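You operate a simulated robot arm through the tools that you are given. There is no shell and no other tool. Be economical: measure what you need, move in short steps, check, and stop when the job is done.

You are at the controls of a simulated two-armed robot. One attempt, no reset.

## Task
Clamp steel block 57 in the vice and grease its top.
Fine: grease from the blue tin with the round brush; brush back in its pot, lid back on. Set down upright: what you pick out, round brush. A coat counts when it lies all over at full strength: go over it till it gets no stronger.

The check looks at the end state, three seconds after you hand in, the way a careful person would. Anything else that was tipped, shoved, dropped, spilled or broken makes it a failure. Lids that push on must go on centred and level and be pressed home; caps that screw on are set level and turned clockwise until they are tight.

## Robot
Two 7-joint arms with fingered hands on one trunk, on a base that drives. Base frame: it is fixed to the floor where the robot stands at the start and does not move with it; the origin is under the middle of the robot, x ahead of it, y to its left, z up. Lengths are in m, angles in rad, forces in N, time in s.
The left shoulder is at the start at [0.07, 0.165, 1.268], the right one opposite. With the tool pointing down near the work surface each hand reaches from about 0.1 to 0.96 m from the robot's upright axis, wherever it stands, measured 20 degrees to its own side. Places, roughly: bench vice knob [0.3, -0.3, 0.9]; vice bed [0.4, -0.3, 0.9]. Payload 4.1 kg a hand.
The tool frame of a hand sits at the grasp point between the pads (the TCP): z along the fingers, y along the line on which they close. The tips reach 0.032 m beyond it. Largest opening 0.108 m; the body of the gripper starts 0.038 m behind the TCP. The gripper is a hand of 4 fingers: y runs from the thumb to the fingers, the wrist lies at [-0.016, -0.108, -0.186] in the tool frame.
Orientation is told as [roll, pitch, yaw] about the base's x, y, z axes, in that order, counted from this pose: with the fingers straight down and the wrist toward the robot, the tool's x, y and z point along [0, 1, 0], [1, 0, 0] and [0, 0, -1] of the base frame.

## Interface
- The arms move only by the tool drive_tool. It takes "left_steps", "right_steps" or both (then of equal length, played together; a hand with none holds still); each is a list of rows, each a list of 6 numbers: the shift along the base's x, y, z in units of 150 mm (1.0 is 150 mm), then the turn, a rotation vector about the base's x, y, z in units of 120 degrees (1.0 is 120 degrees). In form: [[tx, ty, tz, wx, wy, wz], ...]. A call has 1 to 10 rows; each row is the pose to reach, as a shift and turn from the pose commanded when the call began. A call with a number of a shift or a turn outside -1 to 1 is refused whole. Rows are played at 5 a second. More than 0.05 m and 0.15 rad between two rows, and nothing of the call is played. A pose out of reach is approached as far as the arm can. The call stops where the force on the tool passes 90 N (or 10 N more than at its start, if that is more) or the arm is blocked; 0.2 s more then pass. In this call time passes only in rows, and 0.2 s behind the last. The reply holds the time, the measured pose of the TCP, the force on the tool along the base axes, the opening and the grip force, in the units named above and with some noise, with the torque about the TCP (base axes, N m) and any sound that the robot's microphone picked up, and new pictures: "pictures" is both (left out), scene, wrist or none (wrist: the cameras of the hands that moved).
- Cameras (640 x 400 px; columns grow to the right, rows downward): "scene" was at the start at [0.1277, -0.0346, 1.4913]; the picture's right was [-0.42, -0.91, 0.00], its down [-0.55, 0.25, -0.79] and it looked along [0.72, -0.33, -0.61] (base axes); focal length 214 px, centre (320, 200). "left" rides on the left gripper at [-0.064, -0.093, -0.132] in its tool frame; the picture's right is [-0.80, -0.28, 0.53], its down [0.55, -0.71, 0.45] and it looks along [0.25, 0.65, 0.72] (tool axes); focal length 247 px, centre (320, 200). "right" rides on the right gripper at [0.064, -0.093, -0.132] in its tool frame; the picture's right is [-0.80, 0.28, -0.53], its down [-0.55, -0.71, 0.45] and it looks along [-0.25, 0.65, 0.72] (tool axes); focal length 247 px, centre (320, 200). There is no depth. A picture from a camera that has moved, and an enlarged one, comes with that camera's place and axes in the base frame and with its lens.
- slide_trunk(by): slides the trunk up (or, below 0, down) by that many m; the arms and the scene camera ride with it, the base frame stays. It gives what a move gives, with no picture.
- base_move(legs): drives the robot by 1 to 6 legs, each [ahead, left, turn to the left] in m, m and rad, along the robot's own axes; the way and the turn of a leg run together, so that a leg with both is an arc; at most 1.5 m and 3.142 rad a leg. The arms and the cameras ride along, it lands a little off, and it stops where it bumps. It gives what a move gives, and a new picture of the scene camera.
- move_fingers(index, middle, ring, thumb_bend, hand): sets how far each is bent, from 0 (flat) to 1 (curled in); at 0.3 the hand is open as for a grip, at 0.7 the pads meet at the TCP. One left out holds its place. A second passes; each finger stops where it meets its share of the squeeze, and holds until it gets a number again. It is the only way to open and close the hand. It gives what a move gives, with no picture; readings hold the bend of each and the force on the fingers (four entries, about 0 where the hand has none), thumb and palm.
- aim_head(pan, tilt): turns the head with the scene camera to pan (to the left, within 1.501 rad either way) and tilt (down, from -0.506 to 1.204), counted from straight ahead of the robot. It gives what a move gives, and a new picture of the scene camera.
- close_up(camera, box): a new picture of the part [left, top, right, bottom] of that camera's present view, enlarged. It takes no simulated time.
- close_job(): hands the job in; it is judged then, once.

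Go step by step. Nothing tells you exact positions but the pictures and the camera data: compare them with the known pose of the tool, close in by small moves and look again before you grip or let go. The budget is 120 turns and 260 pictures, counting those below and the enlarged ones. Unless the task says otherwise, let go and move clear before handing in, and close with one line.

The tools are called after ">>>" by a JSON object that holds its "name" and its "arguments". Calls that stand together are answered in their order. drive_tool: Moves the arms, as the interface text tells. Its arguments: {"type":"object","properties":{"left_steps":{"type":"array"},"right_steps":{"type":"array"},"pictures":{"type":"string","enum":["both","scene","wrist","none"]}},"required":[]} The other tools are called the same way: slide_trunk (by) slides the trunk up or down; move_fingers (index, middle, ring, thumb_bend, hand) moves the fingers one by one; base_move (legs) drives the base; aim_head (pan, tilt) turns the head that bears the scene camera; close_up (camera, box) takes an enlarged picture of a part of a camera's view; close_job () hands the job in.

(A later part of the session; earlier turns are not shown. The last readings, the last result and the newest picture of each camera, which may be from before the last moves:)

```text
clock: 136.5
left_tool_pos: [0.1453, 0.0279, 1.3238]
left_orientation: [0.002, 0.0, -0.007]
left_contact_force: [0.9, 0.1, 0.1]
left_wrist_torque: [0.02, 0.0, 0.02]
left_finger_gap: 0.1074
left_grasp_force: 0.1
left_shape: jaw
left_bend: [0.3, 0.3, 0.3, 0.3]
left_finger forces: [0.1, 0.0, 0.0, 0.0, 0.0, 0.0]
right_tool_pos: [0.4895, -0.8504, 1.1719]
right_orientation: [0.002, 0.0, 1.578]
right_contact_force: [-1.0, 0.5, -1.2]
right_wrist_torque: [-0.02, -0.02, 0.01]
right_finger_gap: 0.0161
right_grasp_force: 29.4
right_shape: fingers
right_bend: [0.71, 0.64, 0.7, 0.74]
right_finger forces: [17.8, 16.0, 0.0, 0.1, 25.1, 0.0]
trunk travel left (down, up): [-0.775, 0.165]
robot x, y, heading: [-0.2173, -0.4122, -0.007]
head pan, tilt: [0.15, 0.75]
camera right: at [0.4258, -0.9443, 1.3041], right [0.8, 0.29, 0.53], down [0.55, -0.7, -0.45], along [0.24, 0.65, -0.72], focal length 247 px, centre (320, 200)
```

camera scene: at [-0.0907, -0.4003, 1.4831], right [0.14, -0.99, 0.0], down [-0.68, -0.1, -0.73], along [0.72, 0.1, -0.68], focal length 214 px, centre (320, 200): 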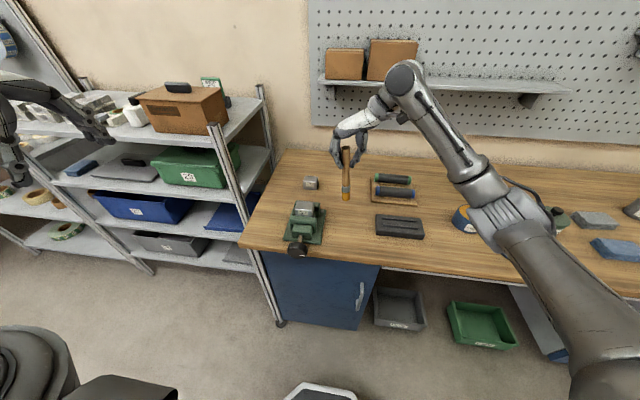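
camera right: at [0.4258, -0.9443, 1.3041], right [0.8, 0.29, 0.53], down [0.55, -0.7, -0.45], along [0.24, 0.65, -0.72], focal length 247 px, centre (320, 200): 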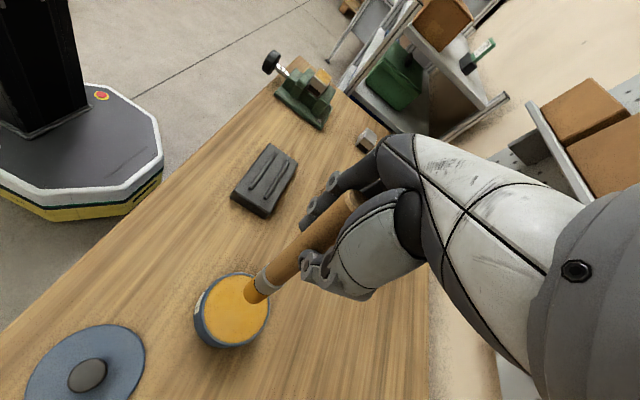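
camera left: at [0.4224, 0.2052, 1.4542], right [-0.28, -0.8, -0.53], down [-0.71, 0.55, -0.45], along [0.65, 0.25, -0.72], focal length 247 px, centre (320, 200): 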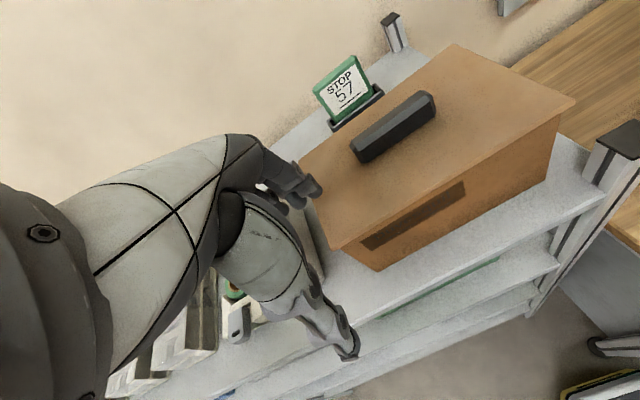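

Over the tin; I'll dip and return to the vice.

>>> {"name": "drive_tool", "arguments": {"right_steps": [[0, 0, -0.2, 0, 0, 0], [0, 0, -0.4, 0, 0, 0], [0, 0, -0.53, 0, 0, 0], [0.06, 0, -0.53, 0, 0, 0], [-0.04, 0.04, -0.53, 0, 0, 0], [0, 0, -0.53, 0, 0, 0], [0, 0, -0.3, 0, 0, 0], [0, 0, 0, 0, 0, 0]], "pictures": "wrist"}}

>>> {"name": "drive_tool", "arguments": {"right_steps": [[0, 0.33, 0, 0, 0, 0], [-0.02, 0.66, 0, 0, 0, 0], [-0.05, 0.99, 0, 0, 0, 0]], "pictures": "none"}}

>>> {"name": "drive_tool", "arguments": {"right_steps": [[-0.02, 0.33, 0, 0, 0, 0], [-0.05, 0.66, 0, 0, 0, 0], [-0.08, 0.99, 0, 0, 0, 0]], "pictures": "none"}}

>>> {"name": "drive_tool", "arguments": {"right_steps": [[-0.03, 0.33, 0, 0, 0, 0], [-0.06, 0.66, 0, 0, 0, 0], [-0.1, 0.99, 0, 0, 0, 0]], "pictures": "none"}}

>>> {"name": "drive_tool", "arguments": {"right_steps": [[-0.05, 0.3, 0, 0, 0, 0], [-0.1, 0.6, 0, 0, 0, 0], [-0.19, 0.8, 0, 0, 0, 0]], "pictures": "wrist"}}

```text
clock: 138.3
left_tool_pos: [0.1438, 0.0289, 1.324]
left_orientation: [0.0, -0.002, -0.008]
left_contact_force: [0.3, -0.4, -0.1]
left_wrist_torque: [0.01, -0.04, 0.01]
left_finger_gap: 0.1076
left_grasp_force: 0.1
left_shape: jaw
left_bend: [0.3, 0.3, 0.3, 0.3]
left_finger forces: [0.0, 0.0, 0.0, 0.0, 0.0, 0.0]
right_tool_pos: [0.4857, -0.8539, 1.1696]
right_orientation: [0.0, -0.002, 1.579]
right_contact_force: [-0.2, -0.1, -0.6]
right_wrist_torque: [-0.01, 0.0, 0.03]
right_finger_gap: 0.0161
right_grasp_force: 29.5
right_shape: fingers
right_bend: [0.71, 0.64, 0.7, 0.74]
right_finger forces: [18.2, 16.1, 0.1, 0.0, 25.0, 0.0]
trunk travel left (down, up): [-0.775, 0.165]
robot x, y, heading: [-0.2217, -0.4163, -0.007]
head pan, tilt: [0.15, 0.75]
camera right: at [0.4237, -0.948, 1.3042], right [0.8, 0.29, 0.53], down [0.55, -0.7, -0.45], along [0.24, 0.65, -0.72], focal length 247 px, centre (320, 200)
```

right: 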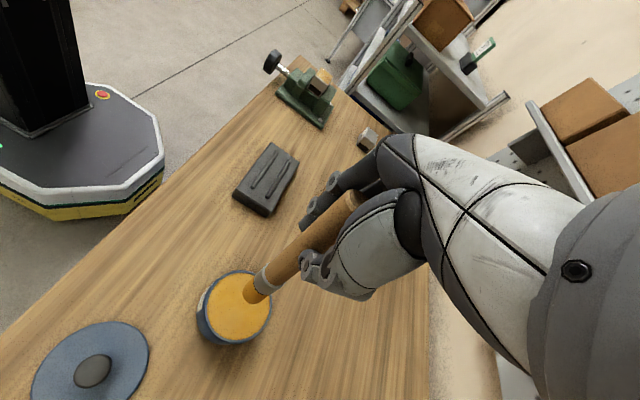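

```text
clock: 139.1
left_tool_pos: [0.1463, 0.03, 1.3238]
left_orientation: [-0.002, -0.002, -0.009]
left_contact_force: [0.2, -0.2, -0.5]
left_wrist_torque: [-0.01, -0.01, 0.0]
left_finger_gap: 0.1076
left_grasp_force: 0.2
left_shape: jaw
left_bend: [0.3, 0.3, 0.3, 0.3]
left_finger forces: [0.0, 0.0, 0.0, 0.1, 0.0, 0.0]
right_tool_pos: [0.4799, -0.7066, 1.1722]
right_orientation: [0.0, 0.001, 1.575]
right_contact_force: [1.2, -0.1, -1.1]
right_wrist_torque: [0.01, -0.01, 0.0]
right_finger_gap: 0.0159
right_grasp_force: 29.9
right_shape: fingers
right_bend: [0.71, 0.64, 0.7, 0.74]
right_finger forces: [18.1, 16.1, 0.0, 0.0, 25.0, 0.0]
trunk travel left (down, up): [-0.775, 0.165]
robot x, y, heading: [-0.2192, -0.4119, -0.013]
head pan, tilt: [0.15, 0.75]
```

```text
clock: 139.9
left_tool_pos: [0.1459, 0.0299, 1.3243]
left_orientation: [-0.001, 0.001, -0.008]
left_contact_force: [-0.4, 0.0, 0.2]
left_wrist_torque: [-0.04, -0.01, 0.01]
left_finger_gap: 0.1074
left_grasp_force: 0.1
left_shape: jaw
left_bend: [0.3, 0.3, 0.3, 0.3]
left_finger forces: [0.0, 0.1, 0.1, 0.1, 0.0, 0.1]
right_tool_pos: [0.4705, -0.5562, 1.1725]
right_orientation: [0.003, 0.001, 1.576]
right_contact_force: [0.3, 0.0, -1.5]
right_wrist_torque: [-0.03, -0.03, -0.01]
right_finger_gap: 0.0157
right_grasp_force: 29.0
right_shape: fingers
right_bend: [0.71, 0.64, 0.7, 0.74]
right_finger forces: [18.4, 15.7, 0.0, 0.0, 24.8, 0.0]
trunk travel left (down, up): [-0.775, 0.165]
robot x, y, heading: [-0.2198, -0.4127, -0.009]
head pan, tilt: [0.15, 0.75]
```

```text
clock: 140.7
left_tool_pos: [0.146, 0.0301, 1.3236]
left_orientation: [-0.002, -0.001, -0.009]
left_contact_force: [-0.2, 0.4, 0.2]
left_wrist_torque: [0.02, 0.01, -0.02]
left_finger_gap: 0.1076
left_grasp_force: 0.0
left_shape: jaw
left_bend: [0.3, 0.3, 0.3, 0.3]
left_finger forces: [0.0, 0.0, 0.0, 0.0, 0.0, 0.0]
right_tool_pos: [0.455, -0.404, 1.1701]
right_orientation: [0.003, 0.001, 1.577]
right_contact_force: [-0.1, 0.7, -1.0]
right_wrist_torque: [-0.01, 0.01, -0.01]
right_finger_gap: 0.0163
right_grasp_force: 29.5
right_shape: fingers
right_bend: [0.71, 0.65, 0.7, 0.74]
right_finger forces: [18.5, 15.7, 0.1, 0.1, 24.8, 0.0]
trunk travel left (down, up): [-0.775, 0.165]
robot x, y, heading: [-0.2194, -0.4139, -0.009]
head pan, tilt: [0.15, 0.75]
```

```text
clock: 141.5
left_tool_pos: [0.146, 0.0285, 1.3263]
left_orientation: [0.0, 0.0, -0.009]
left_contact_force: [0.2, -0.1, -0.5]
left_wrist_torque: [0.01, -0.01, 0.02]
left_finger_gap: 0.1076
left_grasp_force: 0.2
left_shape: jaw
left_bend: [0.3, 0.3, 0.3, 0.3]
left_finger forces: [0.0, 0.0, 0.0, 0.0, 0.0, 0.0]
right_tool_pos: [0.4297, -0.2872, 1.1695]
right_orientation: [-0.001, 0.002, 1.576]
right_contact_force: [-0.7, 0.2, 0.1]
right_wrist_torque: [0.0, -0.03, 0.04]
right_finger_gap: 0.0159
right_grasp_force: 29.5
right_shape: fingers
right_bend: [0.71, 0.65, 0.7, 0.74]
right_finger forces: [18.3, 15.9, 0.1, 0.1, 24.8, 0.0]
trunk travel left (down, up): [-0.775, 0.165]
robot x, y, heading: [-0.2215, -0.4143, -0.012]
head pan, tilt: [0.15, 0.75]
camera right: at [0.3645, -0.3804, 1.3034], right [0.8, 0.29, 0.53], down [0.55, -0.7, -0.45], along [0.25, 0.65, -0.72], focal length 247 px, centre (320, 200)
```

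right: 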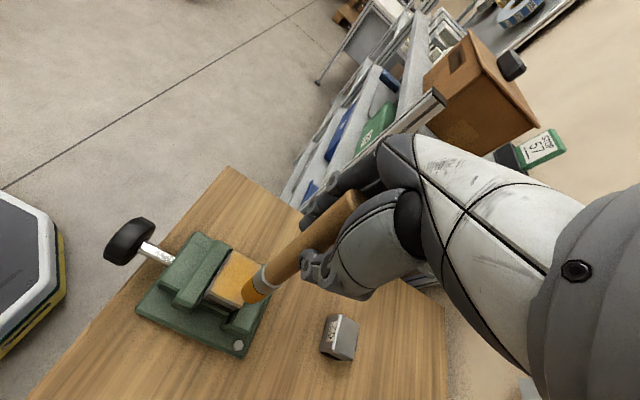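

Back over the block with fresh grease. Full rounds plus two perimeter passes.

>>> {"name": "drive_tool", "arguments": {"right_steps": [[-0.05, -0.06, -0.12, 0, 0, 0], [-0.05, -0.06, -0.24, 0, 0, 0], [-0.05, 0.12, -0.24, 0, 0, 0], [-0.05, 0.3, -0.24, 0, 0, 0], [-0.113, 0.3, -0.24, 0, 0, 0], [-0.113, 0.12, -0.24, 0, 0, 0], [-0.113, -0.06, -0.24, 0, 0, 0], [-0.177, -0.06, -0.24, 0, 0, 0], [-0.177, 0.12, -0.24, 0, 0, 0], [-0.177, 0.3, -0.24, 0, 0, 0]], "pictures": "none"}}

>>> {"name": "drive_tool", "arguments": {"right_steps": [[-0.063, 0, 0, 0, 0, 0], [-0.063, -0.18, 0, 0, 0, 0], [-0.063, -0.36, 0, 0, 0, 0], [-0.128, -0.36, 0, 0, 0, 0], [-0.128, -0.18, 0, 0, 0, 0], [-0.128, 0, 0, 0, 0, 0], [0, 0, 0, 0, 0, 0], [0.127, 0, 0, 0, 0, 0], [0.127, -0.18, 0, 0, 0, 0], [0.127, -0.36, 0, 0, 0, 0]], "pictures": "none"}}

>>> {"name": "drive_tool", "arguments": {"right_steps": [[-0.127, 0, 0, 0, 0, 0], [-0.255, 0, 0, 0, 0, 0], [-0.255, 0.18, 0, 0, 0, 0], [-0.255, 0.36, 0, 0, 0, 0], [-0.127, 0.36, 0, 0, 0, 0], [0, 0.36, 0, 0, 0, 0], [0, 0.18, 0, 0, 0, 0], [0, 0, 0, 0, 0, 0], [-0.127, 0, 0, 0, 0, 0], [-0.255, 0, 0, 0, 0, 0]], "pictures": "none"}}

>>> {"name": "drive_tool", "arguments": {"right_steps": [[0, 0.18, 0, 0, 0, 0], [0, 0.36, 0, 0, 0, 0], [0.127, 0.36, 0, 0, 0, 0], [0.255, 0.36, 0, 0, 0, 0], [0.255, 0.36, 0.25, 0, 0, 0], [0.35, 0.6, 0.25, 0, 0, 0], [0.4, 0.8, 0.25, 0, 0, 0]], "pictures": "none"}}

>>> {"name": "close_up", "arguments": {"camera": "scene", "box": [297, 197, 317, 215]}}

>>> {"name": "close_up", "arguments": {"camera": "right", "box": [140, 290, 260, 400]}}

```text
clock: 143.7
left_tool_pos: [0.1459, 0.03, 1.3243]
left_orientation: [0.0, 0.001, -0.01]
left_contact_force: [0.1, -0.2, 0.3]
left_wrist_torque: [-0.02, -0.02, -0.02]
left_finger_gap: 0.1075
left_grasp_force: 0.0
left_shape: jaw
left_bend: [0.3, 0.3, 0.3, 0.3]
left_finger forces: [0.0, 0.0, 0.1, 0.0, 0.0, 0.0]
right_tool_pos: [0.3977, -0.2421, 1.1349]
right_orientation: [0.003, 0.001, 1.575]
right_contact_force: [0.6, 0.4, -0.5]
right_wrist_torque: [-0.05, 0.04, -0.02]
right_finger_gap: 0.016
right_grasp_force: 29.6
right_shape: fingers
right_bend: [0.71, 0.65, 0.7, 0.74]
right_finger forces: [18.7, 16.2, 0.1, 0.1, 24.7, 0.0]
trunk travel left (down, up): [-0.775, 0.165]
robot x, y, heading: [-0.2233, -0.4113, -0.011]
head pan, tilt: [0.15, 0.75]
```

```text
clock: 145.9
left_tool_pos: [0.1465, 0.0276, 1.3261]
left_orientation: [0.001, 0.0, -0.009]
left_contact_force: [0.3, -0.3, 0.4]
left_wrist_torque: [0.02, -0.01, -0.01]
left_finger_gap: 0.1076
left_grasp_force: 0.0
left_shape: jaw
left_bend: [0.3, 0.3, 0.3, 0.3]
left_finger forces: [0.0, 0.0, 0.1, 0.1, 0.0, 0.0]
right_tool_pos: [0.4189, -0.2939, 1.1346]
right_orientation: [0.002, 0.0, 1.577]
right_contact_force: [0.8, -0.1, -0.8]
right_wrist_torque: [0.02, 0.0, -0.01]
right_finger_gap: 0.016
right_grasp_force: 29.5
right_shape: fingers
right_bend: [0.71, 0.65, 0.7, 0.74]
right_finger forces: [18.7, 16.5, 0.1, 0.0, 24.6, 0.0]
trunk travel left (down, up): [-0.775, 0.165]
robot x, y, heading: [-0.2222, -0.4126, -0.009]
head pan, tilt: [0.15, 0.75]
```

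```text
clock: 148.1
left_tool_pos: [0.1441, 0.0286, 1.3247]
left_orientation: [0.0, 0.0, -0.008]
left_contact_force: [0.5, -0.3, -0.6]
left_wrist_torque: [0.01, -0.03, 0.0]
left_finger_gap: 0.1076
left_grasp_force: 0.0
left_shape: jaw
left_bend: [0.3, 0.3, 0.3, 0.3]
left_finger forces: [0.0, 0.1, 0.0, 0.0, 0.1, 0.1]
right_tool_pos: [0.3824, -0.2969, 1.1355]
right_orientation: [-0.001, -0.001, 1.579]
right_contact_force: [0.4, 1.0, -1.5]
right_wrist_torque: [0.01, -0.03, -0.01]
right_finger_gap: 0.0161
right_grasp_force: 30.2
right_shape: fingers
right_bend: [0.71, 0.65, 0.7, 0.74]
right_finger forces: [18.8, 16.7, 0.0, 0.0, 24.6, 0.1]
trunk travel left (down, up): [-0.775, 0.165]
robot x, y, heading: [-0.2221, -0.4084, -0.012]
head pan, tilt: [0.15, 0.75]
```

```text
clock: 149.7
left_tool_pos: [0.147, 0.0312, 1.3246]
left_orientation: [-0.003, 0.0, -0.01]
left_contact_force: [-0.3, 0.4, -0.4]
left_wrist_torque: [0.01, 0.02, 0.0]
left_finger_gap: 0.1078
left_grasp_force: 0.0
left_shape: jaw
left_bend: [0.3, 0.3, 0.3, 0.3]
left_finger forces: [0.0, 0.0, 0.0, 0.0, 0.0, 0.0]
right_tool_pos: [0.4392, -0.1733, 1.1714]
right_orientation: [0.002, 0.003, 1.576]
right_contact_force: [-0.9, 0.2, -0.3]
right_wrist_torque: [-0.04, -0.02, 0.03]
right_finger_gap: 0.0164
right_grasp_force: 30.4
right_shape: fingers
right_bend: [0.71, 0.65, 0.7, 0.74]
right_finger forces: [18.9, 16.9, 0.1, 0.1, 24.3, 0.0]
trunk travel left (down, up): [-0.775, 0.165]
robot x, y, heading: [-0.2224, -0.4113, -0.004]
head pan, tilt: [0.15, 0.75]
```

```text
16.00 times, centred on (307, 206) of scene
camera zoom: at [-0.0905, -0.3976, 1.483], right [0.14, -0.99, 0.0], down [-0.68, -0.1, -0.73], along [0.72, 0.1, -0.68], focal length 3432 px, centre (528, 104)
```

zoom: 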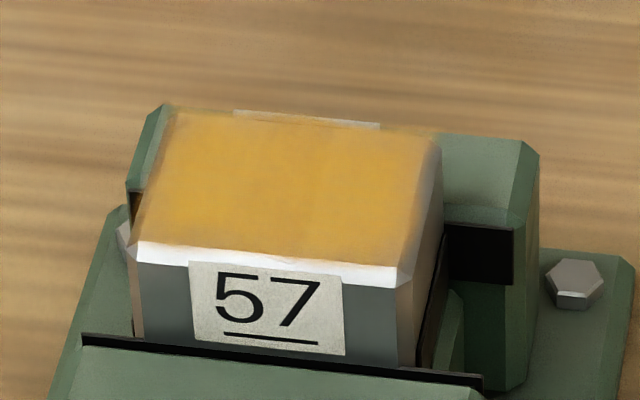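

```text
3.64 times, centred on (200, 345) of right
camera zoom: at [0.3755, -0.2656, 1.3038], right [0.8, 0.29, 0.53], down [0.55, -0.7, -0.45], along [0.24, 0.65, -0.72], focal length 898 px, centre (756, -327)
```

zoom: 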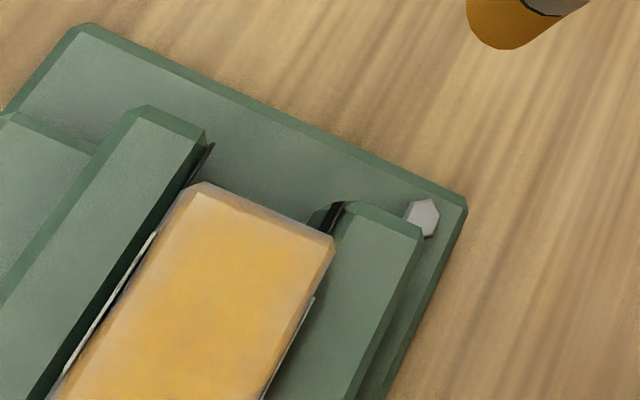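

It looks even. The last round was at very light pressure, so one more full round slightly deeper to confirm that it gets no stronger.

>>> {"name": "drive_tool", "arguments": {"right_steps": [[-0.07, -0.24, 0, 0, 0, 0], [-0.128, -0.465, -0.1, 0, 0, 0], [-0.128, -0.465, -0.27, 0, 0, 0], [-0.128, -0.64, -0.27, 0, 0, 0], [-0.128, -0.81, -0.27, 0, 0, 0], [-0.19, -0.81, -0.27, 0, 0, 0], [-0.19, -0.64, -0.27, 0, 0, 0], [-0.19, -0.465, -0.27, 0, 0, 0], [-0.252, -0.465, -0.27, 0, 0, 0], [-0.252, -0.64, -0.27, 0, 0, 0]], "pictures": "none"}}

>>> {"name": "drive_tool", "arguments": {"right_steps": [[0, -0.17, 0, 0, 0, 0], [-0.062, -0.17, 0, 0, 0, 0], [-0.062, 0, 0, 0, 0, 0], [-0.062, 0.175, 0, 0, 0, 0], [-0.124, 0.175, 0, 0, 0, 0], [-0.124, 0, 0, 0, 0, 0], [-0.124, -0.17, 0, 0, 0, 0], [0, -0.17, 0, 0, 0, 0], [0.123, -0.17, 0, 0, 0, 0], [0.123, 0, 0, 0, 0, 0]], "pictures": "none"}}

>>> {"name": "drive_tool", "arguments": {"right_steps": [[0, 0.175, 0, 0, 0, 0], [-0.123, 0.175, 0, 0, 0, 0], [-0.247, 0.175, 0, 0, 0, 0], [-0.247, 0, 0, 0, 0, 0], [-0.247, -0.17, 0, 0, 0, 0], [-0.06, -0.1, 0, 0, 0, 0], [-0.06, 0.1, 0, 0, 0, 0], [-0.06, 0.1, 0.28, 0, 0, 0], [0, 0.35, 0.28, 0, 0, 0], [0.1, 0.6, 0.28, 0, 0, 0]], "pictures": "none"}}

>>> {"name": "close_up", "arguments": {"camera": "scene", "box": [297, 197, 317, 215]}}

>>> {"name": "close_up", "arguments": {"camera": "right", "box": [140, 290, 260, 400]}}

```text
clock: 151.9
left_tool_pos: [0.1459, 0.027, 1.3253]
left_orientation: [0.002, 0.0, -0.006]
left_contact_force: [0.0, -0.2, 0.7]
left_wrist_torque: [0.02, 0.01, 0.03]
left_finger_gap: 0.1078
left_grasp_force: 0.1
left_shape: jaw
left_bend: [0.3, 0.3, 0.3, 0.3]
left_finger forces: [0.0, 0.1, 0.0, 0.1, 0.1, 0.1]
right_tool_pos: [0.4036, -0.2735, 1.1327]
right_orientation: [0.002, -0.003, 1.577]
right_contact_force: [0.0, 1.0, 1.6]
right_wrist_torque: [0.06, 0.04, 0.02]
right_finger_gap: 0.0159
right_grasp_force: 30.2
right_shape: fingers
right_bend: [0.71, 0.65, 0.7, 0.74]
right_finger forces: [19.0, 17.7, 0.0, 0.0, 24.4, 0.0]
trunk travel left (down, up): [-0.775, 0.165]
robot x, y, heading: [-0.2205, -0.4134, -0.01]
head pan, tilt: [0.15, 0.75]
```

```text
clock: 154.1
left_tool_pos: [0.145, 0.0297, 1.3233]
left_orientation: [-0.001, -0.001, -0.009]
left_contact_force: [-0.3, -0.7, -0.2]
left_wrist_torque: [-0.04, 0.0, -0.01]
left_finger_gap: 0.1077
left_grasp_force: 0.1
left_shape: jaw
left_bend: [0.3, 0.3, 0.3, 0.3]
left_finger forces: [0.0, 0.0, 0.1, 0.0, 0.1, 0.0]
right_tool_pos: [0.4212, -0.27, 1.1342]
right_orientation: [0.0, 0.001, 1.574]
right_contact_force: [0.3, 1.1, -1.3]
right_wrist_torque: [-0.02, -0.01, 0.01]
right_finger_gap: 0.0163
right_grasp_force: 30.7
right_shape: fingers
right_bend: [0.71, 0.66, 0.7, 0.74]
right_finger forces: [19.2, 17.3, 0.0, 0.1, 24.2, 0.0]
trunk travel left (down, up): [-0.775, 0.165]
robot x, y, heading: [-0.2199, -0.4153, -0.01]
head pan, tilt: [0.15, 0.75]
```

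```text
clock: 156.3
left_tool_pos: [0.1458, 0.0333, 1.3229]
left_orientation: [-0.003, -0.001, -0.008]
left_contact_force: [0.1, 0.4, 0.6]
left_wrist_torque: [0.0, -0.01, -0.03]
left_finger_gap: 0.1078
left_grasp_force: 0.0
left_shape: jaw
left_bend: [0.3, 0.3, 0.3, 0.3]
left_finger forces: [0.0, 0.0, 0.1, 0.1, 0.0, 0.1]
right_tool_pos: [0.4345, -0.1786, 1.1777]
right_orientation: [0.003, 0.005, 1.576]
right_contact_force: [-0.7, -0.1, -0.5]
right_wrist_torque: [-0.02, 0.0, 0.02]
right_finger_gap: 0.0162
right_grasp_force: 31.1
right_shape: fingers
right_bend: [0.71, 0.66, 0.7, 0.74]
right_finger forces: [20.3, 18.2, 0.0, 0.0, 24.7, 0.0]
trunk travel left (down, up): [-0.775, 0.165]
robot x, y, heading: [-0.2197, -0.4127, -0.014]
head pan, tilt: [0.15, 0.75]
```

```text
16.00 times, centred on (307, 206) of scene
camera zoom: at [-0.0907, -0.3962, 1.4829], right [0.14, -0.99, 0.0], down [-0.68, -0.1, -0.73], along [0.72, 0.1, -0.68], focal length 3432 px, centre (528, 104)
```

zoom: 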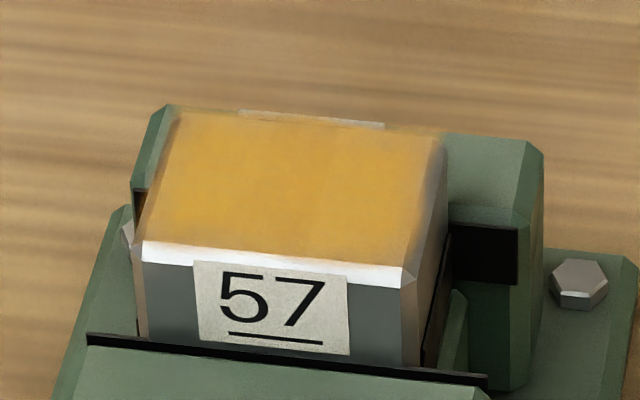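

```text
3.64 times, centred on (200, 345) of right
camera zoom: at [0.3715, -0.2701, 1.3107], right [0.8, 0.29, 0.53], down [0.55, -0.7, -0.45], along [0.24, 0.65, -0.72], focal length 898 px, centre (756, -327)
```

zoom: 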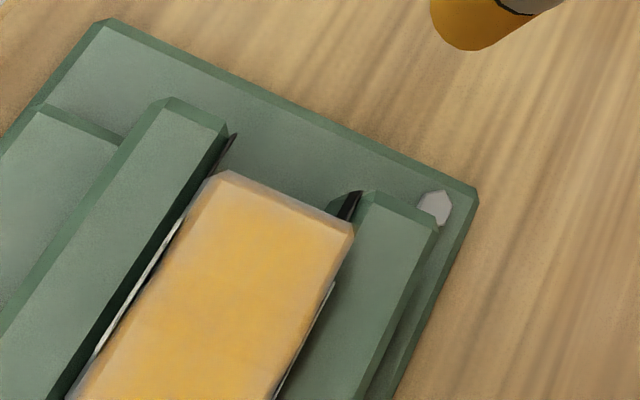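

No further change, so the coat is at full strength. Now for the brush's return: I'll drive the base right so that pot, tin and lid are comfortably in front of the right arm.

>>> {"name": "base_move", "arguments": {"legs": [[0, -0.34, 0.01], [0.14, 0, 0]]}}

>>> {"name": "aim_head", "arguments": {"pan": -0.3, "tilt": 0.65}}

```text
clock: 159.4
left_tool_pos: [0.2771, -0.3003, 1.3245]
left_orientation: [0.0, -0.003, 0.002]
left_contact_force: [0.0, 0.5, -0.1]
left_wrist_torque: [0.01, 0.02, -0.01]
left_finger_gap: 0.1076
left_grasp_force: 0.0
left_shape: jaw
left_bend: [0.3, 0.3, 0.3, 0.3]
left_finger forces: [0.1, 0.1, 0.1, 0.0, 0.0, 0.1]
right_tool_pos: [0.5674, -0.5066, 1.18]
right_orientation: [0.0, 0.002, 1.587]
right_contact_force: [-0.2, 0.2, -0.6]
right_wrist_torque: [0.0, -0.01, 0.05]
right_finger_gap: 0.0163
right_grasp_force: 31.8
right_shape: fingers
right_bend: [0.71, 0.66, 0.7, 0.74]
right_finger forces: [20.3, 18.2, 0.0, 0.0, 24.8, 0.0]
trunk travel left (down, up): [-0.775, 0.165]
robot x, y, heading: [-0.0844, -0.7471, 0.003]
head pan, tilt: [0.15, 0.75]
camera scene: at [0.0439, -0.7322, 1.4833], right [0.15, -0.99, 0.0], down [-0.67, -0.1, -0.73], along [0.72, 0.11, -0.68], focal length 214 px, centre (320, 200)
```

scene: 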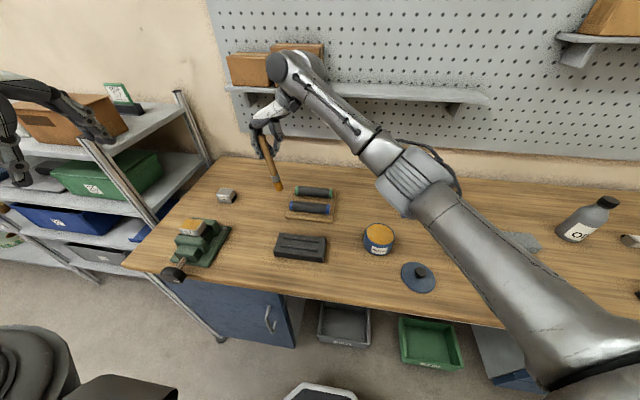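

```text
clock: 160.3
left_tool_pos: [0.278, -0.3007, 1.3244]
left_orientation: [0.001, 0.001, 0.003]
left_contact_force: [0.2, 0.6, 0.2]
left_wrist_torque: [0.01, -0.01, -0.01]
left_finger_gap: 0.1081
left_grasp_force: 0.0
left_shape: jaw
left_bend: [0.3, 0.3, 0.3, 0.3]
left_finger forces: [0.1, 0.1, 0.0, 0.1, 0.0, 0.0]
right_tool_pos: [0.5693, -0.5069, 1.1788]
right_orientation: [0.003, 0.004, 1.586]
right_contact_force: [-0.2, -0.1, 0.2]
right_wrist_torque: [-0.01, 0.04, 0.02]
right_finger_gap: 0.0163
right_grasp_force: 32.1
right_shape: fingers
right_bend: [0.71, 0.66, 0.7, 0.74]
right_finger forces: [20.2, 18.3, 0.1, 0.0, 24.8, 0.0]
trunk travel left (down, up): [-0.775, 0.165]
robot x, y, heading: [-0.0866, -0.7467, -0.002]
head pan, tilt: [-0.3, 0.649]
camera scene: at [0.047, -0.77, 1.4916], right [-0.29, -0.96, 0.0], down [-0.58, 0.18, -0.8], along [0.76, -0.23, -0.6], focal length 214 px, centre (320, 200)
```

scene: 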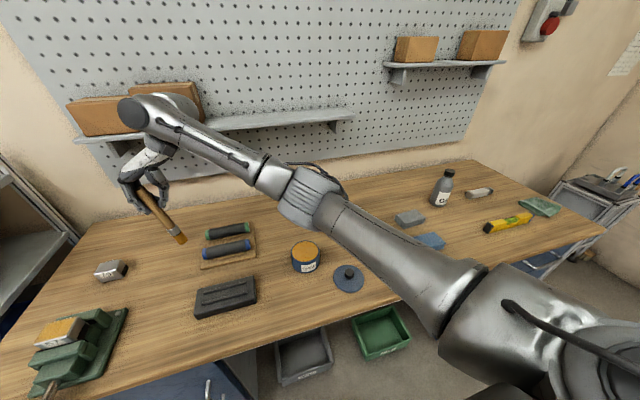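

I'll carry the brush toward the pot.

>>> {"name": "drive_tool", "arguments": {"right_steps": [[0.03, -0.33, 0, 0, 0, 0], [0.06, -0.65, 0, 0, 0, 0], [0.1, -0.97, 0, 0, 0, 0]], "pictures": "none"}}

>>> {"name": "drive_tool", "arguments": {"right_steps": [[0.08, -0.32, 0, 0, 0, 0], [0.16, -0.64, 0, 0, 0, 0], [0.24, -0.96, 0, 0, 0, 0]], "pictures": "none"}}

>>> {"name": "drive_tool", "arguments": {"right_steps": [[0.08, -0.3, 0, 0, 0, 0], [0.16, -0.6, 0, 0, 0, 0], [0.24, -0.9, 0, 0, 0, 0]], "pictures": "both"}}

>>> {"name": "close_up", "arguments": {"camera": "right", "box": [140, 180, 340, 380]}}

```text
clock: 161.1
left_tool_pos: [0.277, -0.302, 1.3249]
left_orientation: [0.002, 0.0, 0.004]
left_contact_force: [0.6, 0.3, -0.5]
left_wrist_torque: [0.07, -0.03, 0.02]
left_finger_gap: 0.1076
left_grasp_force: 0.1
left_shape: jaw
left_bend: [0.3, 0.3, 0.3, 0.3]
left_finger forces: [0.0, 0.0, 0.0, 0.0, 0.0, 0.1]
right_tool_pos: [0.5841, -0.6543, 1.1804]
right_orientation: [0.002, 0.0, 1.59]
right_contact_force: [-0.4, -0.4, -1.7]
right_wrist_torque: [0.0, 0.01, -0.01]
right_finger_gap: 0.0162
right_grasp_force: 31.2
right_shape: fingers
right_bend: [0.71, 0.66, 0.7, 0.74]
right_finger forces: [20.2, 18.2, 0.0, 0.0, 24.6, 0.1]
trunk travel left (down, up): [-0.775, 0.165]
robot x, y, heading: [-0.0835, -0.7476, 0.001]
head pan, tilt: [-0.3, 0.649]
```

```text
clock: 161.9
left_tool_pos: [0.2778, -0.3009, 1.3238]
left_orientation: [0.001, 0.0, 0.003]
left_contact_force: [0.1, 0.1, -0.2]
left_wrist_torque: [0.03, 0.0, 0.0]
left_finger_gap: 0.1078
left_grasp_force: 0.1
left_shape: jaw
left_bend: [0.3, 0.3, 0.3, 0.3]
left_finger forces: [0.1, 0.1, 0.0, 0.0, 0.0, 0.0]
right_tool_pos: [0.6207, -0.798, 1.1787]
right_orientation: [0.003, 0.001, 1.589]
right_contact_force: [-0.5, 0.6, -0.3]
right_wrist_torque: [0.02, 0.01, -0.02]
right_finger_gap: 0.0161
right_grasp_force: 31.7
right_shape: fingers
right_bend: [0.71, 0.66, 0.7, 0.74]
right_finger forces: [20.0, 18.1, 0.1, 0.0, 24.7, 0.0]
trunk travel left (down, up): [-0.775, 0.165]
robot x, y, heading: [-0.0832, -0.7471, 0.001]
head pan, tilt: [-0.3, 0.649]
```

```text
clock: 162.7
left_tool_pos: [0.2772, -0.3005, 1.3244]
left_orientation: [0.0, 0.0, 0.003]
left_contact_force: [0.3, 0.8, 0.2]
left_wrist_torque: [0.02, 0.04, -0.01]
left_finger_gap: 0.1075
left_grasp_force: 0.1
left_shape: jaw
left_bend: [0.3, 0.3, 0.3, 0.3]
left_finger forces: [0.1, 0.0, 0.0, 0.0, 0.0, 0.1]
right_tool_pos: [0.656, -0.9341, 1.1792]
right_orientation: [0.004, -0.001, 1.588]
right_contact_force: [0.0, 0.1, 0.2]
right_wrist_torque: [-0.02, 0.02, -0.03]
right_finger_gap: 0.016
right_grasp_force: 31.1
right_shape: fingers
right_bend: [0.71, 0.66, 0.7, 0.74]
right_finger forces: [19.9, 17.7, 0.0, 0.0, 24.7, 0.0]
trunk travel left (down, up): [-0.775, 0.165]
robot x, y, heading: [-0.0844, -0.7478, 0.004]
head pan, tilt: [-0.3, 0.649]
camera scene: at [0.0471, -0.7703, 1.4916], right [-0.29, -0.96, 0.0], down [-0.58, 0.18, -0.8], along [0.76, -0.23, -0.6], focal length 214 px, centre (320, 200)
camera right: at [0.5932, -1.0276, 1.3129], right [0.79, 0.3, 0.53], down [0.56, -0.7, -0.45], along [0.24, 0.65, -0.72], focal length 247 px, centre (320, 200)
```

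scene: 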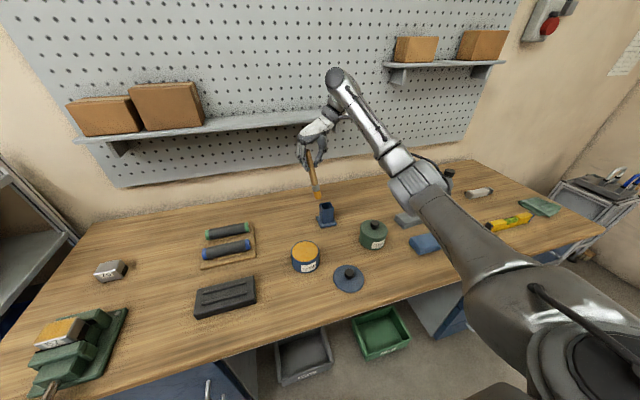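
right: 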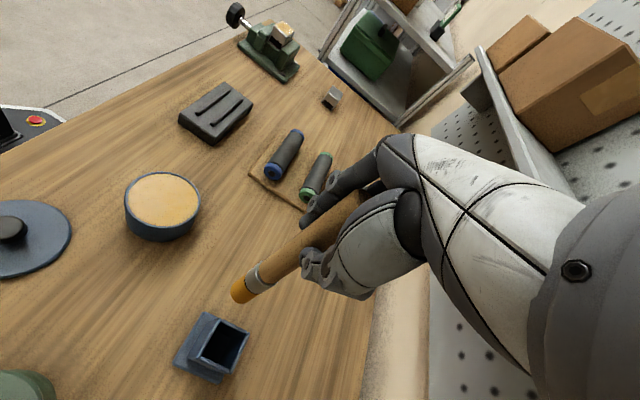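

```text
2.00 times, centred on (240, 280) of right
camera zoom: at [0.5932, -1.0276, 1.3129], right [0.79, 0.3, 0.53], down [0.56, -0.7, -0.45], along [0.24, 0.65, -0.72], focal length 494 px, centre (480, 40)
```

zoom: 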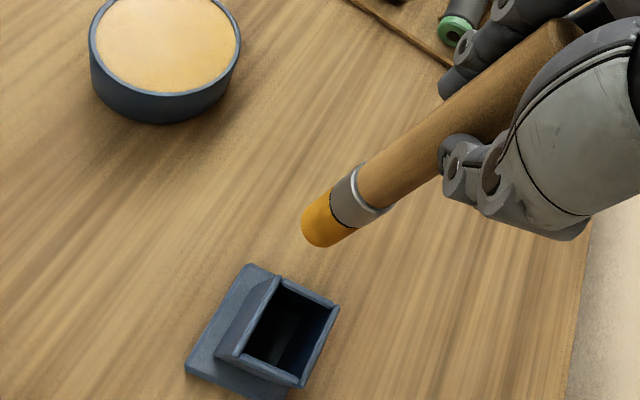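

The pot mouth centre is at about (0.6705, -0.991). I'll cross-check the brush tip with the scene camera.

>>> {"name": "close_up", "arguments": {"camera": "scene", "box": [290, 120, 370, 240]}}

```text
3.33 times, centred on (330, 180) of scene
camera zoom: at [0.0471, -0.7703, 1.4916], right [-0.29, -0.96, 0.0], down [-0.58, 0.18, -0.8], along [0.76, -0.23, -0.6], focal length 715 px, centre (287, 267)
```

zoom: 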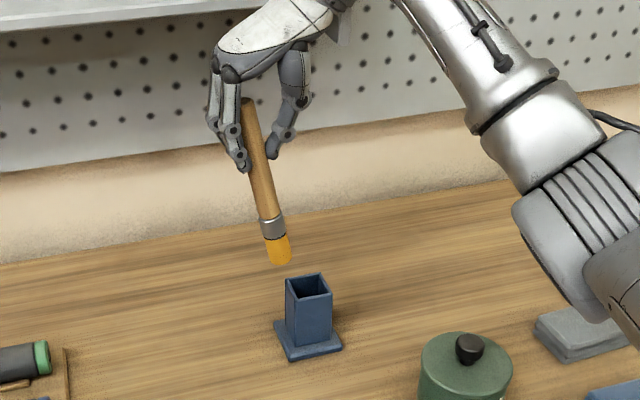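

The brush leans about 10°. I'll rotate the hand to make it vertical while moving over the pot, and look again.

>>> {"name": "drive_tool", "arguments": {"right_steps": [[0.04, -0.15, 0, 0.038, -0.016, 0], [0.083, -0.3, 0, 0.076, -0.032, 0], [0.083, -0.453, 0, 0.076, -0.032, 0]], "pictures": "none"}}

>>> {"name": "close_up", "arguments": {"camera": "scene", "box": [290, 120, 370, 240]}}

>>> {"name": "close_up", "arguments": {"camera": "right", "box": [140, 180, 340, 380]}}

```text
clock: 163.5
left_tool_pos: [0.2774, -0.3011, 1.3236]
left_orientation: [-0.001, 0.0, 0.001]
left_contact_force: [0.2, 0.6, -0.4]
left_wrist_torque: [0.02, 0.02, 0.04]
left_finger_gap: 0.1074
left_grasp_force: 0.0
left_shape: jaw
left_bend: [0.3, 0.3, 0.3, 0.3]
left_finger forces: [0.0, 0.0, 0.0, 0.0, 0.0, 0.1]
right_tool_pos: [0.6686, -1.0026, 1.1797]
right_orientation: [-0.07, -0.157, 1.595]
right_contact_force: [-0.2, -0.4, -0.9]
right_wrist_torque: [-0.02, 0.02, 0.01]
right_finger_gap: 0.0163
right_grasp_force: 30.9
right_shape: fingers
right_bend: [0.71, 0.66, 0.7, 0.74]
right_finger forces: [20.0, 17.7, 0.0, 0.0, 24.6, 0.0]
trunk travel left (down, up): [-0.775, 0.165]
robot x, y, heading: [-0.0846, -0.7436, 0.007]
head pan, tilt: [-0.3, 0.649]
```

```text
3.33 times, centred on (330, 180) of scene
camera zoom: at [0.0467, -0.7703, 1.4917], right [-0.29, -0.96, 0.0], down [-0.58, 0.18, -0.8], along [0.76, -0.23, -0.6], focal length 715 px, centre (287, 267)
```

zoom: 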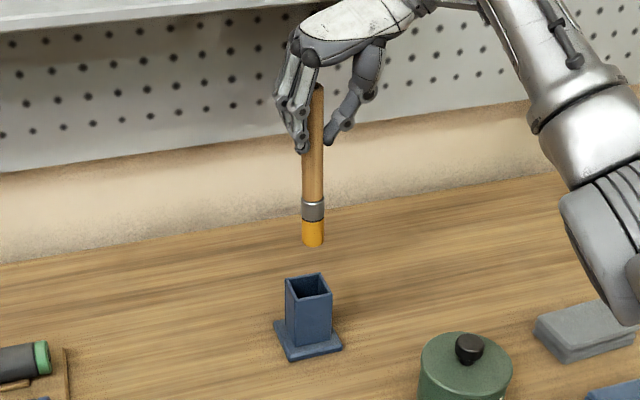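

```text
2.00 times, centred on (240, 280) of right
camera zoom: at [0.5976, -1.1145, 1.2918], right [0.75, 0.2, 0.62], down [0.59, -0.62, -0.51], along [0.28, 0.76, -0.59], focal length 494 px, centre (480, 40)
```

zoom: 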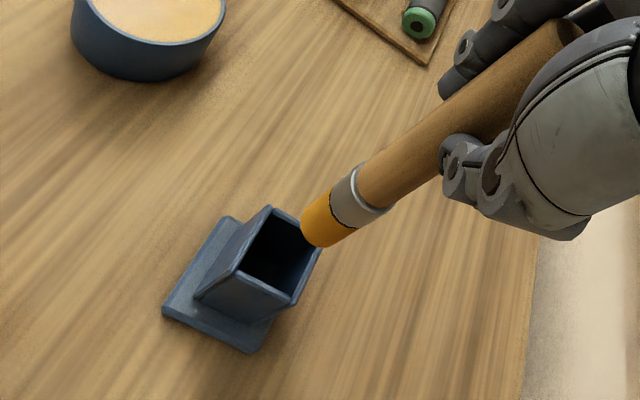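

The brush is vertical and its tip is right over the pot mouth. I'll lower it in.

>>> {"name": "drive_tool", "arguments": {"right_steps": [[0, 0, -0.2, 0, 0, 0], [0, 0, -0.4, 0, 0, 0], [0, 0, -0.52, 0, 0, 0]], "pictures": "none"}}

>>> {"name": "close_up", "arguments": {"camera": "scene", "box": [290, 120, 370, 240]}}

>>> {"name": "close_up", "arguments": {"camera": "right", "box": [140, 180, 340, 380]}}

```text
clock: 164.3
left_tool_pos: [0.2775, -0.3002, 1.3246]
left_orientation: [0.001, 0.001, 0.002]
left_contact_force: [1.3, -0.1, 0.2]
left_wrist_torque: [-0.01, 0.03, -0.02]
left_finger_gap: 0.1078
left_grasp_force: 0.2
left_shape: jaw
left_bend: [0.3, 0.3, 0.3, 0.3]
left_finger forces: [0.0, 0.0, 0.0, 0.0, 0.1, 0.0]
right_tool_pos: [0.67, -1.0, 1.1009]
right_orientation: [-0.067, -0.159, 1.592]
right_contact_force: [0.1, -0.2, -0.4]
right_wrist_torque: [-0.01, 0.0, -0.01]
right_finger_gap: 0.0163
right_grasp_force: 31.1
right_shape: fingers
right_bend: [0.71, 0.66, 0.7, 0.74]
right_finger forces: [20.0, 17.6, 0.0, 0.0, 24.5, 0.0]
trunk travel left (down, up): [-0.775, 0.165]
robot x, y, heading: [-0.0804, -0.7456, 0.005]
head pan, tilt: [-0.3, 0.649]
```

```text
3.33 times, centred on (330, 180) of scene
camera zoom: at [0.047, -0.7703, 1.4917], right [-0.29, -0.96, 0.0], down [-0.58, 0.18, -0.8], along [0.76, -0.23, -0.6], focal length 715 px, centre (287, 267)
```

zoom: 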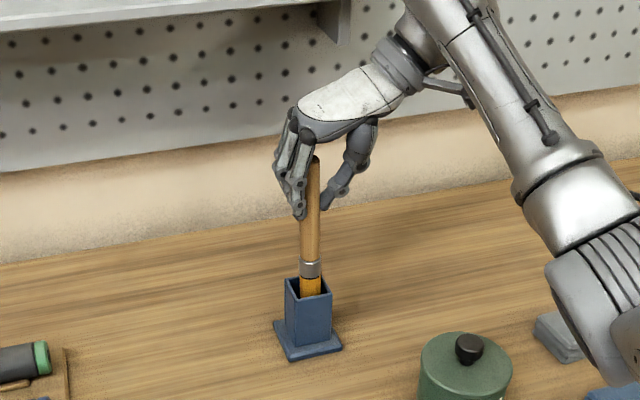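

```text
2.00 times, centred on (240, 280) of right
camera zoom: at [0.5992, -1.1137, 1.2121], right [0.76, 0.2, 0.62], down [0.59, -0.62, -0.51], along [0.28, 0.76, -0.59], focal length 494 px, centre (480, 40)
```

zoom: 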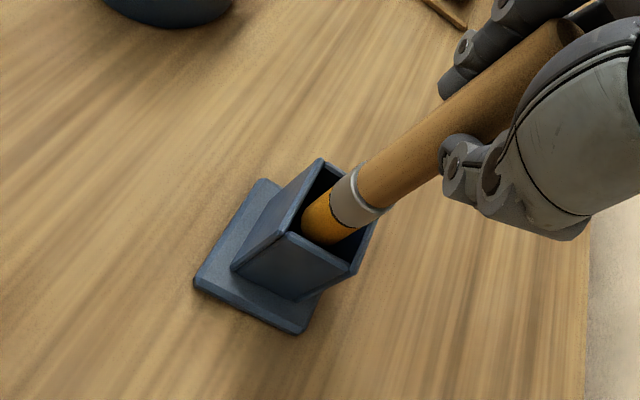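

The tip is inside the pot. I'll lower the rest and feel for the bottom.

>>> {"name": "drive_tool", "arguments": {"right_steps": [[0, 0, -0.15, 0, 0, 0], [0, 0, -0.3, 0, 0, 0], [0, 0, -0.36, 0, 0, 0]], "pictures": "none"}}

>>> {"name": "drive_tool", "arguments": {"right_steps": [[0, 0, -0.02, 0, 0, 0], [0, 0, -0.04, 0, 0, 0]], "pictures": "none"}}

>>> {"name": "close_up", "arguments": {"camera": "scene", "box": [290, 120, 370, 240]}}

```text
clock: 165.1
left_tool_pos: [0.2783, -0.3008, 1.3245]
left_orientation: [-0.001, 0.001, 0.004]
left_contact_force: [-0.9, -0.8, -0.4]
left_wrist_torque: [0.04, 0.01, -0.01]
left_finger_gap: 0.1078
left_grasp_force: 0.1
left_shape: jaw
left_bend: [0.3, 0.3, 0.3, 0.3]
left_finger forces: [0.1, 0.0, 0.0, 0.0, 0.0, 0.0]
right_tool_pos: [0.67, -1.001, 1.047]
right_orientation: [-0.069, -0.158, 1.593]
right_contact_force: [0.1, -0.1, -0.7]
right_wrist_torque: [0.01, -0.03, 0.04]
right_finger_gap: 0.0159
right_grasp_force: 31.3
right_shape: fingers
right_bend: [0.71, 0.66, 0.7, 0.74]
right_finger forces: [20.0, 17.8, 0.1, 0.0, 24.6, 0.0]
trunk travel left (down, up): [-0.775, 0.165]
robot x, y, heading: [-0.0835, -0.7465, 0.005]
head pan, tilt: [-0.3, 0.649]
```

```text
clock: 165.7
left_tool_pos: [0.2767, -0.3007, 1.3248]
left_orientation: [-0.001, 0.0, -0.001]
left_contact_force: [0.9, -0.3, 0.3]
left_wrist_torque: [0.03, 0.0, 0.02]
left_finger_gap: 0.1077
left_grasp_force: 0.1
left_shape: jaw
left_bend: [0.3, 0.3, 0.3, 0.3]
left_finger forces: [0.1, 0.0, 0.1, 0.0, 0.1, 0.0]
right_tool_pos: [0.6686, -1.0014, 1.0422]
right_orientation: [-0.07, -0.157, 1.591]
right_contact_force: [-0.2, -0.9, 2.6]
right_wrist_torque: [0.03, -0.05, 0.02]
right_finger_gap: 0.0163
right_grasp_force: 32.1
right_shape: fingers
right_bend: [0.71, 0.66, 0.7, 0.74]
right_finger forces: [20.1, 18.7, 0.0, 0.0, 25.3, 0.1]
trunk travel left (down, up): [-0.775, 0.165]
robot x, y, heading: [-0.0855, -0.7476, -0.002]
head pan, tilt: [-0.3, 0.649]
```

```text
3.33 times, centred on (330, 180) of scene
camera zoom: at [0.0459, -0.7701, 1.4919], right [-0.29, -0.96, 0.0], down [-0.58, 0.18, -0.8], along [0.76, -0.23, -0.6], focal length 715 px, centre (287, 267)
```

zoom: 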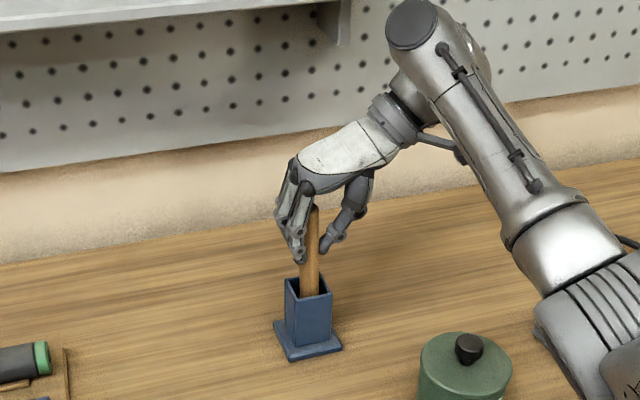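

The brush stands on the pot's bottom. I'll open and rise straight up.

>>> {"name": "move_fingers", "arguments": {"hand": "right", "index": 0.5, "middle": 0.5, "ring": 0.5, "thumb_bend": 0.5}}

>>> {"name": "move_fingers", "arguments": {"hand": "right", "index": 0.3, "middle": 0.3, "ring": 0.3, "thumb_bend": 0.3}}

>>> {"name": "close_up", "arguments": {"camera": "scene", "box": [290, 120, 370, 240]}}

>>> {"name": "drive_tool", "arguments": {"right_steps": [[0, 0, 0.15, 0, 0, 0], [0, 0, 0.35, 0, 0, 0], [0, 0, 0.6, 0, 0, 0]], "pictures": "none"}}

>>> {"name": "close_up", "arguments": {"camera": "right", "box": [140, 180, 340, 380]}}

>>> {"name": "close_up", "arguments": {"camera": "scene", "box": [280, 120, 400, 310]}}

```text
clock: 166.7
left_tool_pos: [0.2771, -0.3006, 1.3246]
left_orientation: [-0.001, 0.0, 0.002]
left_contact_force: [-0.3, 0.4, 0.5]
left_wrist_torque: [-0.01, -0.01, 0.03]
left_finger_gap: 0.108
left_grasp_force: 0.0
left_shape: jaw
left_bend: [0.3, 0.3, 0.3, 0.3]
left_finger forces: [0.0, 0.1, 0.1, 0.0, 0.1, 0.1]
right_tool_pos: [0.6684, -1.002, 1.0404]
right_orientation: [-0.068, -0.156, 1.592]
right_contact_force: [0.5, -0.4, -0.7]
right_wrist_torque: [-0.01, 0.01, -0.03]
right_finger_gap: 0.0554
right_grasp_force: 0.0
right_shape: fingers
right_bend: [0.5, 0.5, 0.5, 0.5]
right_finger forces: [0.0, 0.1, 0.0, 0.1, 0.0, 0.0]
trunk travel left (down, up): [-0.775, 0.165]
robot x, y, heading: [-0.0821, -0.7458, -0.0]
head pan, tilt: [-0.3, 0.649]
```

```text
clock: 167.7
left_tool_pos: [0.2783, -0.3002, 1.3244]
left_orientation: [-0.001, 0.0, 0.001]
left_contact_force: [1.8, 0.4, -0.3]
left_wrist_torque: [-0.03, -0.01, -0.01]
left_finger_gap: 0.108
left_grasp_force: 0.1
left_shape: jaw
left_bend: [0.3, 0.3, 0.3, 0.3]
left_finger forces: [0.0, 0.0, 0.0, 0.0, 0.0, 0.0]
right_tool_pos: [0.6696, -0.9993, 1.0412]
right_orientation: [-0.069, -0.158, 1.589]
right_contact_force: [0.7, 0.7, 1.1]
right_wrist_torque: [-0.04, 0.03, -0.01]
right_finger_gap: 0.1082
right_grasp_force: 0.0
right_shape: fingers
right_bend: [0.3, 0.3, 0.3, 0.3]
right_finger forces: [0.0, 0.0, 0.0, 0.1, 0.0, 0.0]
trunk travel left (down, up): [-0.775, 0.165]
robot x, y, heading: [-0.084, -0.7458, 0.002]
head pan, tilt: [-0.3, 0.649]
```

```text
3.33 times, centred on (330, 180) of scene
camera zoom: at [0.0469, -0.7703, 1.4917], right [-0.29, -0.96, 0.0], down [-0.58, 0.18, -0.8], along [0.76, -0.23, -0.6], focal length 715 px, centre (287, 267)
```

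zoom: 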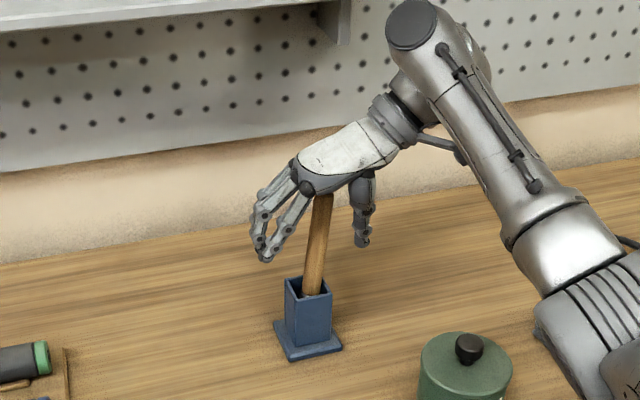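

```text
clock: 168.5
left_tool_pos: [0.277, -0.3, 1.3244]
left_orientation: [0.001, -0.001, 0.004]
left_contact_force: [-0.3, 0.1, 0.0]
left_wrist_torque: [-0.03, -0.01, 0.01]
left_finger_gap: 0.1078
left_grasp_force: 0.1
left_shape: jaw
left_bend: [0.3, 0.3, 0.3, 0.3]
left_finger forces: [0.1, 0.0, 0.0, 0.0, 0.1, 0.0]
right_tool_pos: [0.6678, -1.0005, 1.1295]
right_orientation: [-0.069, -0.158, 1.591]
right_contact_force: [0.8, -0.8, -0.3]
right_wrist_torque: [0.02, 0.04, 0.01]
right_finger_gap: 0.1081
right_grasp_force: 0.0
right_shape: fingers
right_bend: [0.3, 0.3, 0.3, 0.3]
right_finger forces: [0.1, 0.0, 0.0, 0.1, 0.0, 0.0]
trunk travel left (down, up): [-0.775, 0.165]
robot x, y, heading: [-0.0849, -0.7495, 0.0]
head pan, tilt: [-0.3, 0.649]
```

```text
2.00 times, centred on (240, 280) of right
camera zoom: at [0.5973, -1.1133, 1.2414], right [0.76, 0.2, 0.62], down [0.59, -0.62, -0.51], along [0.28, 0.76, -0.59], focal length 494 px, centre (480, 40)
```

zoom: 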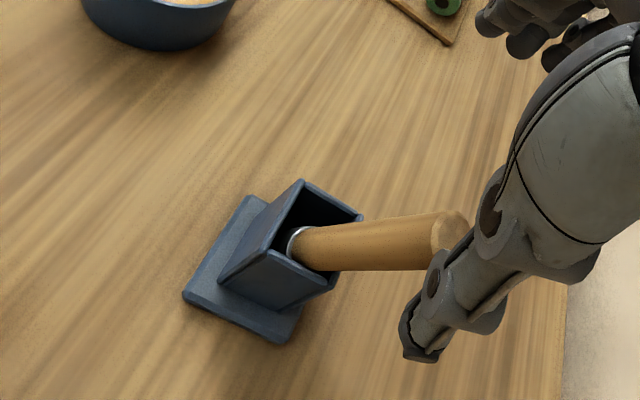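

```text
2.11 times, centred on (340, 215) of scene
camera zoom: at [0.0462, -0.7698, 1.4917], right [-0.29, -0.96, 0.0], down [-0.58, 0.18, -0.8], along [0.76, -0.23, -0.6], focal length 452 px, centre (278, 168)
```

zoom: 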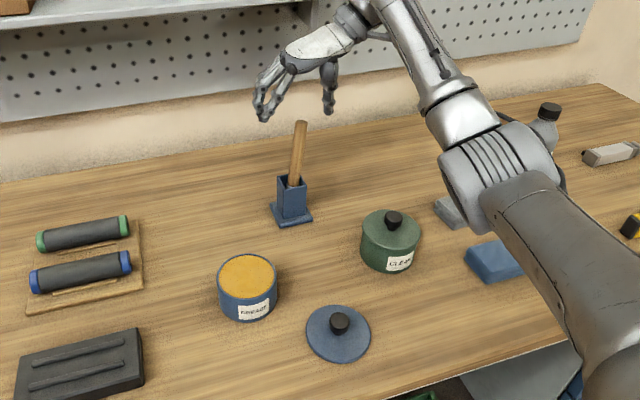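

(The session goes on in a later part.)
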